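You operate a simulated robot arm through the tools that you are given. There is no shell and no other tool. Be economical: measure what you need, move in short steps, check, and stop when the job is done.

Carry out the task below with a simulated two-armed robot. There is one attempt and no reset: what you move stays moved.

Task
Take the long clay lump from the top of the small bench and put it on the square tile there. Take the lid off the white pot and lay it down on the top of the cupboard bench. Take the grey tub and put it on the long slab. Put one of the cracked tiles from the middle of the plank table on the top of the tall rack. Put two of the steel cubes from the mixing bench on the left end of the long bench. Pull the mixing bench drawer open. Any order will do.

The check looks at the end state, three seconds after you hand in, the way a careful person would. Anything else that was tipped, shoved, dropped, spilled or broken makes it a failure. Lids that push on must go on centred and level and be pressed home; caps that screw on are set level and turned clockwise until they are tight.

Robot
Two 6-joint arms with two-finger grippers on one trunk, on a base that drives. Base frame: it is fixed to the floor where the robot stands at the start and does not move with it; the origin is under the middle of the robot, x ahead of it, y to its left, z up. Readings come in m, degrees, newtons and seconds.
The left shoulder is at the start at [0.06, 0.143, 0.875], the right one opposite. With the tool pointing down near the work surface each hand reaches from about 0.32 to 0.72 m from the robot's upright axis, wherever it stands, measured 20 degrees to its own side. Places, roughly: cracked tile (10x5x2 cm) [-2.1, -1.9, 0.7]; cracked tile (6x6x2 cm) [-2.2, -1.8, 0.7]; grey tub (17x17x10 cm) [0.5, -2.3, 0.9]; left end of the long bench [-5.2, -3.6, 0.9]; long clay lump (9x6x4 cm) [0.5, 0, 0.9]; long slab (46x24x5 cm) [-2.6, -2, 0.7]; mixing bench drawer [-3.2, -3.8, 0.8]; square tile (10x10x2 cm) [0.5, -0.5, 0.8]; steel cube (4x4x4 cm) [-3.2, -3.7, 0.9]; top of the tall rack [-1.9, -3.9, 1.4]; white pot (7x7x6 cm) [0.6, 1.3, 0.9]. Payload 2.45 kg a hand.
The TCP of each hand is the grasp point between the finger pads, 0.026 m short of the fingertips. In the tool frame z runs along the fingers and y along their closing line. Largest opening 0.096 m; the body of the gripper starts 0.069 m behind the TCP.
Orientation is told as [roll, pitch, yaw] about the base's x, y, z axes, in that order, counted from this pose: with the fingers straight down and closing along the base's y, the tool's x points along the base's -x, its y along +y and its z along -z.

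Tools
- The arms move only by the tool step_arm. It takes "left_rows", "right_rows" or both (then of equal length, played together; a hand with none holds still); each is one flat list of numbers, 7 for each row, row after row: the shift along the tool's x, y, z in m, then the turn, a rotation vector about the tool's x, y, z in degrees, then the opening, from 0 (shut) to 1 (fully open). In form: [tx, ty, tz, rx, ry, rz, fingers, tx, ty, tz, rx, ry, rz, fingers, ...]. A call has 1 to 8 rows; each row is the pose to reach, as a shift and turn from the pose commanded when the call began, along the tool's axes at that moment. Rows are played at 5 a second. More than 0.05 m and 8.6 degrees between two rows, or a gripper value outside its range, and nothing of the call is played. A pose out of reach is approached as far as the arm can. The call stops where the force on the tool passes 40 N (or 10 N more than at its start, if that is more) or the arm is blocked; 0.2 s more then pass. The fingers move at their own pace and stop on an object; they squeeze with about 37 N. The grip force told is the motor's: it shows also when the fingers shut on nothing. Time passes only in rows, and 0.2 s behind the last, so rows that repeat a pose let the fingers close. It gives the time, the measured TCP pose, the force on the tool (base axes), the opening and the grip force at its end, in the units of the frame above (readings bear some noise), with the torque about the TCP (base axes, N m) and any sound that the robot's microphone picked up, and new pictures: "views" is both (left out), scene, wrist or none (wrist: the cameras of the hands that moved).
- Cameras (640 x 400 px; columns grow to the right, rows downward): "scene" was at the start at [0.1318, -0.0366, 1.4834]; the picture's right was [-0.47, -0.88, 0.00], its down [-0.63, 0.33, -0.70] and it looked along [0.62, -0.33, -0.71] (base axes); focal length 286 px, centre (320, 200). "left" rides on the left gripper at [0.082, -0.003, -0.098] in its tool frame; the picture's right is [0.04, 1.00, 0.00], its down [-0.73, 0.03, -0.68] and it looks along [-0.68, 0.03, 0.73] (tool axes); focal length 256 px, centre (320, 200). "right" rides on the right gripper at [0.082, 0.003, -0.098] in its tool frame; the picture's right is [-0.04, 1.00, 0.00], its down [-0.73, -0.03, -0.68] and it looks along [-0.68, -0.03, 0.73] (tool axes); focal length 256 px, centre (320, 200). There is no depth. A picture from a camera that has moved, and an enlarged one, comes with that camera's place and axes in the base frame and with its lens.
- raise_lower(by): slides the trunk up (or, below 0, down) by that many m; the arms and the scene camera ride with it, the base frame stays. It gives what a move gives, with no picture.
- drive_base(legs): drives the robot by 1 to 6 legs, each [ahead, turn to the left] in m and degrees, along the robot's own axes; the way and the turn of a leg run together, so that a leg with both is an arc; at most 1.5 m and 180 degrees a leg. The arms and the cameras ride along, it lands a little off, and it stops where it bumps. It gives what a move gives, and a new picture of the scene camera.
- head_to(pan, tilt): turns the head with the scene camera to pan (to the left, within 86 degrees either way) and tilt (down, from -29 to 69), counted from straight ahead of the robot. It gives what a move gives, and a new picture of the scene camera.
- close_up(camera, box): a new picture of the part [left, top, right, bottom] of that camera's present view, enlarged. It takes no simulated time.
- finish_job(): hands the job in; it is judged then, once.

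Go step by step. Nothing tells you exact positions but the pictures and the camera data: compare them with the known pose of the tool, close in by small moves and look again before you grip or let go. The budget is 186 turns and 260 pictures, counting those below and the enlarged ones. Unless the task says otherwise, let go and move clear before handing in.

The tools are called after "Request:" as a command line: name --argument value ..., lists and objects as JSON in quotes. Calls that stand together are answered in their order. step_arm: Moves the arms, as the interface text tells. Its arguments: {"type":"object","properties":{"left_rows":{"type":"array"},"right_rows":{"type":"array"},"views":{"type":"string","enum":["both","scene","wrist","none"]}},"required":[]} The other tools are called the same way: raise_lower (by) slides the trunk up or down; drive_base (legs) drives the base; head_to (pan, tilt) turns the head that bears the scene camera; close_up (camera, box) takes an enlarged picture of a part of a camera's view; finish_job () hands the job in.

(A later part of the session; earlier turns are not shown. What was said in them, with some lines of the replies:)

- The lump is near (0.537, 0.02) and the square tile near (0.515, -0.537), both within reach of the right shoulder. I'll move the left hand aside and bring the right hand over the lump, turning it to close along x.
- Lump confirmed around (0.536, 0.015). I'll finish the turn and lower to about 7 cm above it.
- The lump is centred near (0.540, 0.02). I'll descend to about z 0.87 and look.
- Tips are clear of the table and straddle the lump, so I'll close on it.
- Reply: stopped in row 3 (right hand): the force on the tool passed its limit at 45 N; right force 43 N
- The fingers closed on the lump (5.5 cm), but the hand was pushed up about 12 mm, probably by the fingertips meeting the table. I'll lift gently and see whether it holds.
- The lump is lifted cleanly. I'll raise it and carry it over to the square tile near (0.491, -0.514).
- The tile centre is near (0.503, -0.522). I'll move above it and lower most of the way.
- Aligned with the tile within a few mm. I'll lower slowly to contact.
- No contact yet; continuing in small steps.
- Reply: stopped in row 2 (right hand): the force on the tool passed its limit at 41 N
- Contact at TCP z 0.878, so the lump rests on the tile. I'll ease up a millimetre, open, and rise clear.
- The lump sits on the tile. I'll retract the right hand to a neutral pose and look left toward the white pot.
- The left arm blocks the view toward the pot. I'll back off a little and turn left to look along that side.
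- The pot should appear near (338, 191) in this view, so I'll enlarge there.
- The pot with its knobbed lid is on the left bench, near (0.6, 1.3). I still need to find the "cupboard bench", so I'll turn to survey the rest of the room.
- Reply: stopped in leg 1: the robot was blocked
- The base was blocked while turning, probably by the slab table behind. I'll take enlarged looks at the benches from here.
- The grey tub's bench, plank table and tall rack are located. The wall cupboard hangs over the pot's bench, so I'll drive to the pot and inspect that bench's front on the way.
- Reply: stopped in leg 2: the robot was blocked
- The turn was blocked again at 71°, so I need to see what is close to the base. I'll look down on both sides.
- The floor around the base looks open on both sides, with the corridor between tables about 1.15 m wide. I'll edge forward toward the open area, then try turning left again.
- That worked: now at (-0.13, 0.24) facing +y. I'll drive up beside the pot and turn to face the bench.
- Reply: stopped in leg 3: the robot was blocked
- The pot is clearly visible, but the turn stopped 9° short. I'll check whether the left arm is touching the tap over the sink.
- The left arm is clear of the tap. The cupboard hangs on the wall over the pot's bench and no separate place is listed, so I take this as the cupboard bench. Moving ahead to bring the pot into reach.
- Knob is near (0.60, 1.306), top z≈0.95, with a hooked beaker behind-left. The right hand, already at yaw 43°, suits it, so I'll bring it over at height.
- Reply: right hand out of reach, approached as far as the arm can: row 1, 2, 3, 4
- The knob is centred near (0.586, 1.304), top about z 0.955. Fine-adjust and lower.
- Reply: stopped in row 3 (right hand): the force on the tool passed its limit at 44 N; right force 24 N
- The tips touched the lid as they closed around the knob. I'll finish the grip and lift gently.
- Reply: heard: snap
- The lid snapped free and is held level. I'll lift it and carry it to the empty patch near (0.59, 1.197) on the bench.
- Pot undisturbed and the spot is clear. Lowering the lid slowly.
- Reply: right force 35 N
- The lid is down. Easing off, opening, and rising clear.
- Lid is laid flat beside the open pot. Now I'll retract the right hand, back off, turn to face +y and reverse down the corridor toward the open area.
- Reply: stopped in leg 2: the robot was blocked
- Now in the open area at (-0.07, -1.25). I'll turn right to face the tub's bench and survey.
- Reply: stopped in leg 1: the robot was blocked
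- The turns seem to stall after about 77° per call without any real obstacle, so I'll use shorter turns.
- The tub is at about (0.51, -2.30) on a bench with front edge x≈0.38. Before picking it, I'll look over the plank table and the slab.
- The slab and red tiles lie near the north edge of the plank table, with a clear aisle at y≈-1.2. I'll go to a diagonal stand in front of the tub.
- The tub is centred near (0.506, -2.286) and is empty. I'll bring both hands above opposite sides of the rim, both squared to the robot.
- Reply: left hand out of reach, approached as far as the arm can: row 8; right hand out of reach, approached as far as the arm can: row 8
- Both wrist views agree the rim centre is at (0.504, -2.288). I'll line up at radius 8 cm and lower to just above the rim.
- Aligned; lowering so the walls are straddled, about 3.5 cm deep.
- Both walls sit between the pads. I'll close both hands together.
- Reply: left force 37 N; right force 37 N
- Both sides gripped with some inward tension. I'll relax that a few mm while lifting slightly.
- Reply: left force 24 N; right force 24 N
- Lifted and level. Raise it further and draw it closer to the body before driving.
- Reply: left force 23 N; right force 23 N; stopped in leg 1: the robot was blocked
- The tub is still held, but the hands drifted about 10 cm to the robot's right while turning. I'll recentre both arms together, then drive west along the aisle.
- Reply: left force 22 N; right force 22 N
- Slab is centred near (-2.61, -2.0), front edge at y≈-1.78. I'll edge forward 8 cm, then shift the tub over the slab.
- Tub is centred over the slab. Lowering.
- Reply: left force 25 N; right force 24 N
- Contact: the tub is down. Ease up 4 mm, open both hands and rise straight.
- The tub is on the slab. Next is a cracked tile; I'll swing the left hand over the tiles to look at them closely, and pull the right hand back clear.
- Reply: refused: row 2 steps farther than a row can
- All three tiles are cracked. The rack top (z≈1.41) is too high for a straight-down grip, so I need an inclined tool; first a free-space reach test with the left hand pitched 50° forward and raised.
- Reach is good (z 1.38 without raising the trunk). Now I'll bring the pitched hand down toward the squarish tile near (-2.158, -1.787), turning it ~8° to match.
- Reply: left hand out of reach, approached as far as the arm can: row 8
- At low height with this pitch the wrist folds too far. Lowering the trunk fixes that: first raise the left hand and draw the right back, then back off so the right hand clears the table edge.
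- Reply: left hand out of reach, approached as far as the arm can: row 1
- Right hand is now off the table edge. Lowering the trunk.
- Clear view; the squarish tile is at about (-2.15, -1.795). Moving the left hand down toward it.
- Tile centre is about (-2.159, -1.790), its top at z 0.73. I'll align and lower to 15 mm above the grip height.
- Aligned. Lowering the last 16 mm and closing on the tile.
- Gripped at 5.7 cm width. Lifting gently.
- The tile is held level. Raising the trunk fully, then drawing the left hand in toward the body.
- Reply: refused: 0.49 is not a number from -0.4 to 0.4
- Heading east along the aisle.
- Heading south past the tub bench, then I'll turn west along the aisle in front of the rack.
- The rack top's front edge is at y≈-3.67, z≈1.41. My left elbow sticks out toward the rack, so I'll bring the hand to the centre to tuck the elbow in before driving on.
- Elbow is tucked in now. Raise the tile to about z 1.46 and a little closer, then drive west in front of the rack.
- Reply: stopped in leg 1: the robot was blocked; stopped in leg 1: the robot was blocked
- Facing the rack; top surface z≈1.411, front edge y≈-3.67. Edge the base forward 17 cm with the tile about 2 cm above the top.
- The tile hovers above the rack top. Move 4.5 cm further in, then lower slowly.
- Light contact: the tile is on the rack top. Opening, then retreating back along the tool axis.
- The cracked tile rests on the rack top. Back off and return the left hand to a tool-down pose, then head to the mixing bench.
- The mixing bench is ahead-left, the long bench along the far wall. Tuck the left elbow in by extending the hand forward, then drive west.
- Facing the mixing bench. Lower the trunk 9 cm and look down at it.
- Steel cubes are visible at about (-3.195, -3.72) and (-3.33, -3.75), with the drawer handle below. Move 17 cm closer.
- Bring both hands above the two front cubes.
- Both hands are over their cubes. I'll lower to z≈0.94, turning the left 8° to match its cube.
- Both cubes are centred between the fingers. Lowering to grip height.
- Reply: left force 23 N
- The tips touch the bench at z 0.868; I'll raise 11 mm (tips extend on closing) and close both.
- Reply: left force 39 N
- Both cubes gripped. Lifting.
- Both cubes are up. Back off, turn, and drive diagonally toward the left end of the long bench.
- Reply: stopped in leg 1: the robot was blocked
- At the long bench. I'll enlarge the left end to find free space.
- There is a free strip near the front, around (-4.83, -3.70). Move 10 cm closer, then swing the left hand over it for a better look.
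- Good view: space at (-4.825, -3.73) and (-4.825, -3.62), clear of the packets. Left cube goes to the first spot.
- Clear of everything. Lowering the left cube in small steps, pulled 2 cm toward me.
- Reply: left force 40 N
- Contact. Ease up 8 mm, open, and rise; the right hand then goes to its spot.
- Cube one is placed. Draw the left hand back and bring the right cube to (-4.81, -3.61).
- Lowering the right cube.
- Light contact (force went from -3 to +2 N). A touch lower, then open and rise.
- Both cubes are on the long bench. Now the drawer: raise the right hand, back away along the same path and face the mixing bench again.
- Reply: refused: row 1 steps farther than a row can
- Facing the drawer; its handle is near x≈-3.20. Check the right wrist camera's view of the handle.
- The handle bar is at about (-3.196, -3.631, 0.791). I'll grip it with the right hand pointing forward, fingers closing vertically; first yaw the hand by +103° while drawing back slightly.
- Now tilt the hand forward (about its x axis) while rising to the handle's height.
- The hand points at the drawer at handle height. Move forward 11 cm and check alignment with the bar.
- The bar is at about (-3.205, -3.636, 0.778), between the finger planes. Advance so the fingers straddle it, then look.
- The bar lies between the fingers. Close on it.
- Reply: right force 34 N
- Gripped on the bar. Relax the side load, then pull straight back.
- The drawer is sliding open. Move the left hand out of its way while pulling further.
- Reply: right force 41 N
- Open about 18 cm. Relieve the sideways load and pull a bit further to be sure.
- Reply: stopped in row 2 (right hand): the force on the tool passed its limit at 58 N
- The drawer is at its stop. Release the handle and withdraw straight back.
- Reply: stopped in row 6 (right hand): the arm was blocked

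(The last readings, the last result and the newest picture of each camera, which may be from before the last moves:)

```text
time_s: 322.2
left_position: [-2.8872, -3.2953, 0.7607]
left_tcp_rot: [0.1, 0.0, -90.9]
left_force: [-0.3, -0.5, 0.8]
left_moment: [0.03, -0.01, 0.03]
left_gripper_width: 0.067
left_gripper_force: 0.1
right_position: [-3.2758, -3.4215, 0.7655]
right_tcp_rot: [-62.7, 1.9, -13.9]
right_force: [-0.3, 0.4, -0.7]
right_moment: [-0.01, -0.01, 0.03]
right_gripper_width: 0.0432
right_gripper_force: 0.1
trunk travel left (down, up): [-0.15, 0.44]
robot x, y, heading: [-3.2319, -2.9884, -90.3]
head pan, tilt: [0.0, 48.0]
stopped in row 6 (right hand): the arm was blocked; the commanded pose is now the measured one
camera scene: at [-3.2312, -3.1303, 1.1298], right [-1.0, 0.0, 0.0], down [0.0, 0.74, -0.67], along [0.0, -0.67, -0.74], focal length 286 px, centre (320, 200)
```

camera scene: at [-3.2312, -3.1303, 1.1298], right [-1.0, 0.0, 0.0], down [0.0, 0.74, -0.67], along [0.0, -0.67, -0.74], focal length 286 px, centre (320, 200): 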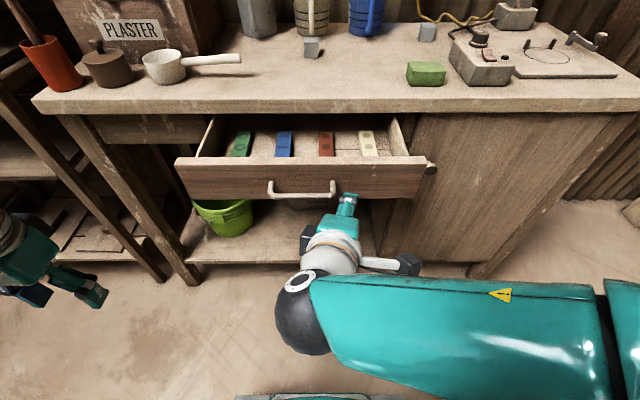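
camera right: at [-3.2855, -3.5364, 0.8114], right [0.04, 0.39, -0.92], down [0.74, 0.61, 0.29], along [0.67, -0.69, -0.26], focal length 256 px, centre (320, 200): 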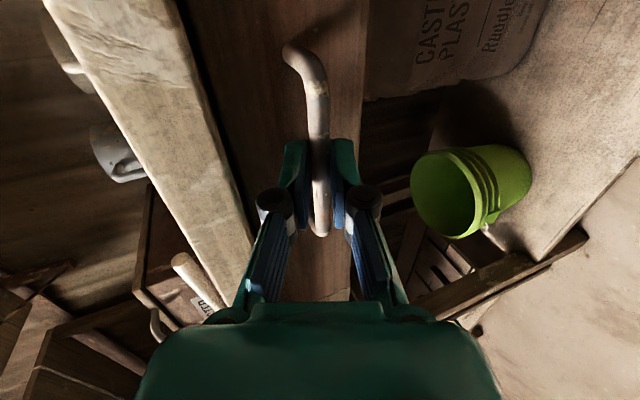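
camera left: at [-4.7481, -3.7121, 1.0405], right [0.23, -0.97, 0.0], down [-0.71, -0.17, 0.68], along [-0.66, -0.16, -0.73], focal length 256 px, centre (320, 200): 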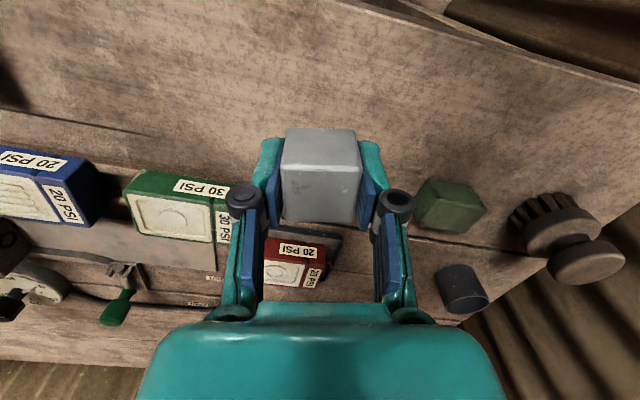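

The hand is off the handle; the arm reached its fold limit. Back the base away to clear the drawer.

Request:
drive_base --legs '[[-0.2, 0]]'

Request:
close_up --camera "scene" --box '[160, 40, 480, 240]'

```text
time_s: 323.6
left_position: [-2.8847, -3.144, 0.7626]
left_tcp_rot: [0.0, -0.3, -90.7]
left_force: [0.1, -0.2, -0.2]
left_moment: [0.02, -0.05, 0.04]
left_gripper_width: 0.0669
left_gripper_force: 0.1
right_position: [-3.2947, -3.2901, 0.7474]
right_tcp_rot: [-60.3, 3.9, -18.5]
right_force: [-0.6, -0.5, 0.5]
right_moment: [-0.01, 0.0, 0.03]
right_gripper_width: 0.0428
right_gripper_force: 0.1
trunk travel left (down, up): [-0.15, 0.44]
robot x, y, heading: [-3.2324, -2.8485, -90.1]
head pan, tilt: [0.0, 48.0]
stopped in leg 1: the robot was blocked; the commanded pose is now the measured one
camera scene: at [-3.2298, -3.0218, 1.1267], right [-1.0, 0.0, 0.0], down [0.0, 0.77, -0.64], along [0.0, -0.64, -0.77], focal length 286 px, centre (320, 200)
```

scene: 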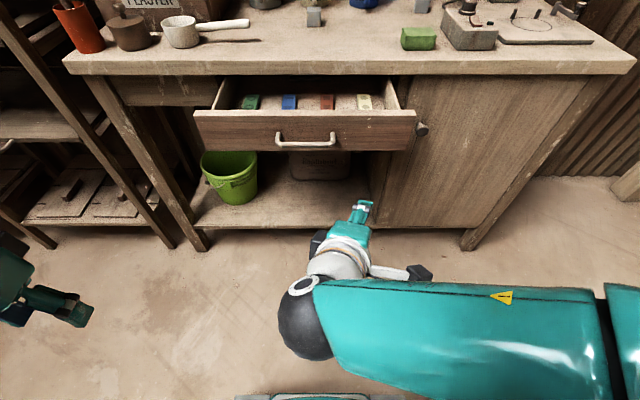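

```text
2.00 times, centred on (320, 140) of scene
camera zoom: at [-3.2298, -3.0218, 1.1267], right [-1.0, 0.0, 0.0], down [0.0, 0.77, -0.64], along [0.0, -0.64, -0.77], focal length 571 px, centre (320, 320)
```

zoom: 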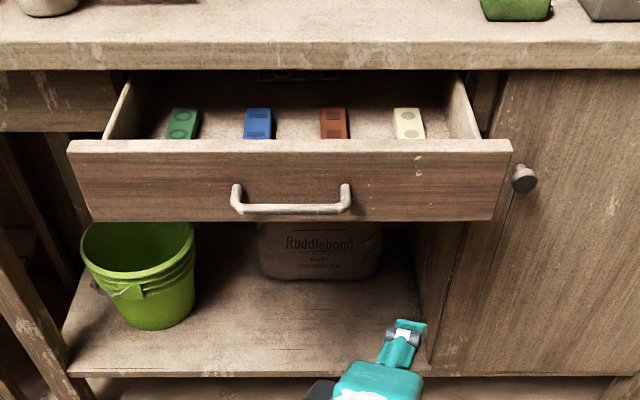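

The drawer stays open. My rear met something behind (the plank table), so I'll ease forward, raise the trunk and check the table.

Request:
drive_base --legs '[[0.08, 0]]'

Request:
raise_lower --by 0.35

Request:
head_to --pan 86 --tilt 45

Request:
head_to --pan -86 --tilt 45

```text
time_s: 324.7
left_position: [-2.8848, -3.2112, 0.7654]
left_tcp_rot: [0.1, -1.2, -90.6]
left_force: [0.1, -1.0, 1.2]
left_moment: [-0.02, 0.01, -0.02]
left_gripper_width: 0.0672
left_gripper_force: 0.1
right_position: [-3.2862, -3.3489, 0.7626]
right_tcp_rot: [-62.7, 2.5, -16.3]
right_force: [0.4, -0.2, 0.2]
right_moment: [0.03, -0.01, 0.0]
right_gripper_width: 0.0435
right_gripper_force: 0.0
trunk travel left (down, up): [-0.15, 0.44]
robot x, y, heading: [-3.226, -2.9281, -89.9]
head pan, tilt: [0.0, 48.0]
camera scene: at [-3.2303, -3.0622, 1.1295], right [-1.0, 0.0, 0.0], down [0.0, 0.74, -0.67], along [0.0, -0.67, -0.74], focal length 286 px, centre (320, 200)
```

scene: 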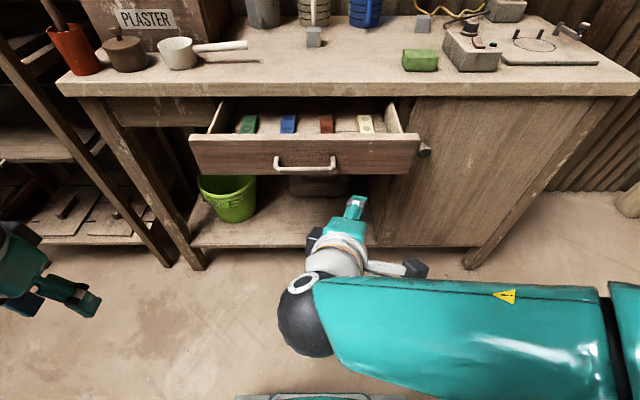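

```text
time_s: 328.1
left_position: [-2.8856, -3.2125, 1.1159]
left_tcp_rot: [0.1, -1.1, -90.6]
left_force: [-1.3, 0.0, 0.8]
left_moment: [-0.04, 0.04, 0.01]
left_gripper_width: 0.0674
left_gripper_force: 0.1
right_position: [-3.2866, -3.35, 1.1145]
right_tcp_rot: [-62.6, 2.5, -16.3]
right_force: [0.4, -0.4, -0.2]
right_moment: [0.02, 0.04, -0.04]
right_gripper_width: 0.0432
right_gripper_force: 0.2
trunk travel left (down, up): [-0.5, 0.09]
robot x, y, heading: [-3.2295, -2.9251, -90.0]
head pan, tilt: [0.0, 48.0]
```

```text
time_s: 329.7
left_position: [-2.8861, -3.2117, 1.1168]
left_tcp_rot: [0.1, -1.2, -90.5]
left_force: [-0.8, 1.2, 0.0]
left_moment: [-0.02, -0.01, 0.01]
left_gripper_width: 0.0671
left_gripper_force: 0.0
right_position: [-3.2855, -3.3502, 1.1144]
right_tcp_rot: [-62.7, 2.5, -16.3]
right_force: [0.5, 0.1, 0.4]
right_moment: [0.0, 0.0, 0.0]
right_gripper_width: 0.0432
right_gripper_force: 0.1
trunk travel left (down, up): [-0.5, 0.09]
robot x, y, heading: [-3.2302, -2.9226, -90.0]
head pan, tilt: [85.9, 45.0]
camera scene: at [-3.1494, -2.9891, 1.4839], right [-0.07, -1.0, 0.0], down [-0.71, 0.05, -0.71], along [0.71, -0.05, -0.71], focal length 286 px, centre (320, 200)
```

scene: 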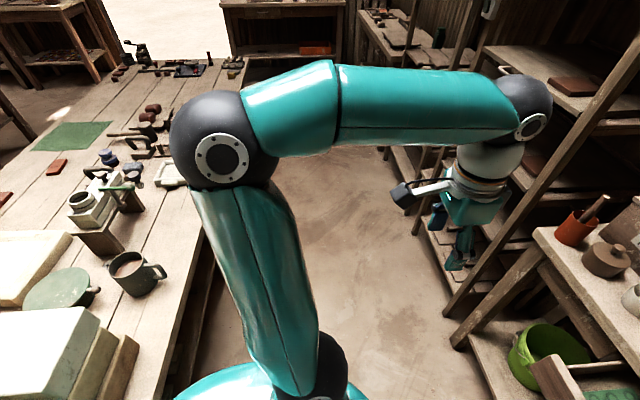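

```text
time_s: 332.3
left_position: [-2.8861, -3.2115, 1.1162]
left_tcp_rot: [0.2, -1.3, -90.6]
left_force: [0.5, -0.1, 0.7]
left_moment: [0.04, -0.02, 0.03]
left_gripper_width: 0.0673
left_gripper_force: 0.0
right_position: [-3.2863, -3.3495, 1.1143]
right_tcp_rot: [-62.6, 2.5, -16.2]
right_force: [-0.3, -0.1, 0.2]
right_moment: [-0.01, 0.02, 0.01]
right_gripper_width: 0.0434
right_gripper_force: 0.0
trunk travel left (down, up): [-0.5, 0.09]
robot x, y, heading: [-3.2295, -2.9244, -89.8]
head pan, tilt: [-85.9, 45.0]
camera scene: at [-3.3116, -2.9894, 1.4839], right [-0.07, 1.0, 0.0], down [0.71, 0.05, -0.71], along [-0.71, -0.05, -0.71], focal length 286 px, centre (320, 200)
```

scene: 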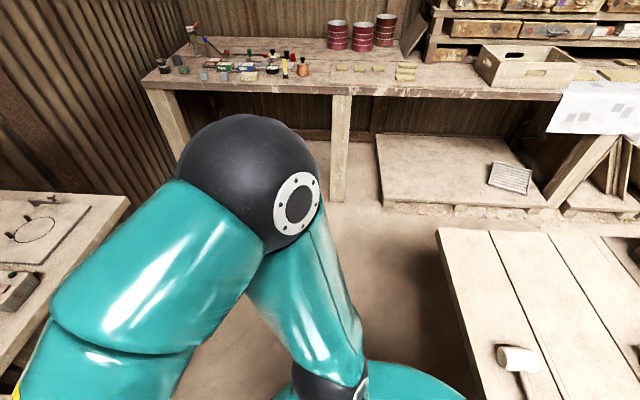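

All six jobs are done: the drawer is open at its stop, both hands are clear, and nothing on the plank table looks disturbed. Handing in.

Request:
finish_job

```text
The job is handed in.
```

I did all six jobs and handed in. The one judgement call was where the lid goes.

- **Clay lump:** it is on the square tile on the small bench.
- **White pot lid:** it is off and lying flat beside the pot. I took the pot's own bench to be the cupboard bench because a wall cupboard hangs above it; I saw no other bench that fit better.
- **Grey tub:** it is on the long slab.
- **Cracked tile:** the small square one is on top of the tall rack.
- **Steel cubes:** two are on the left end of the long bench.
- **Mixing bench drawer:** it is pulled open about 18 cm, to its stop.

After I let go of the drawer, the robot's rear was blocked while backing up, most likely against the plank table. The parts of the table I could see afterwards looked undisturbed, but I did not look at the tub again after that.
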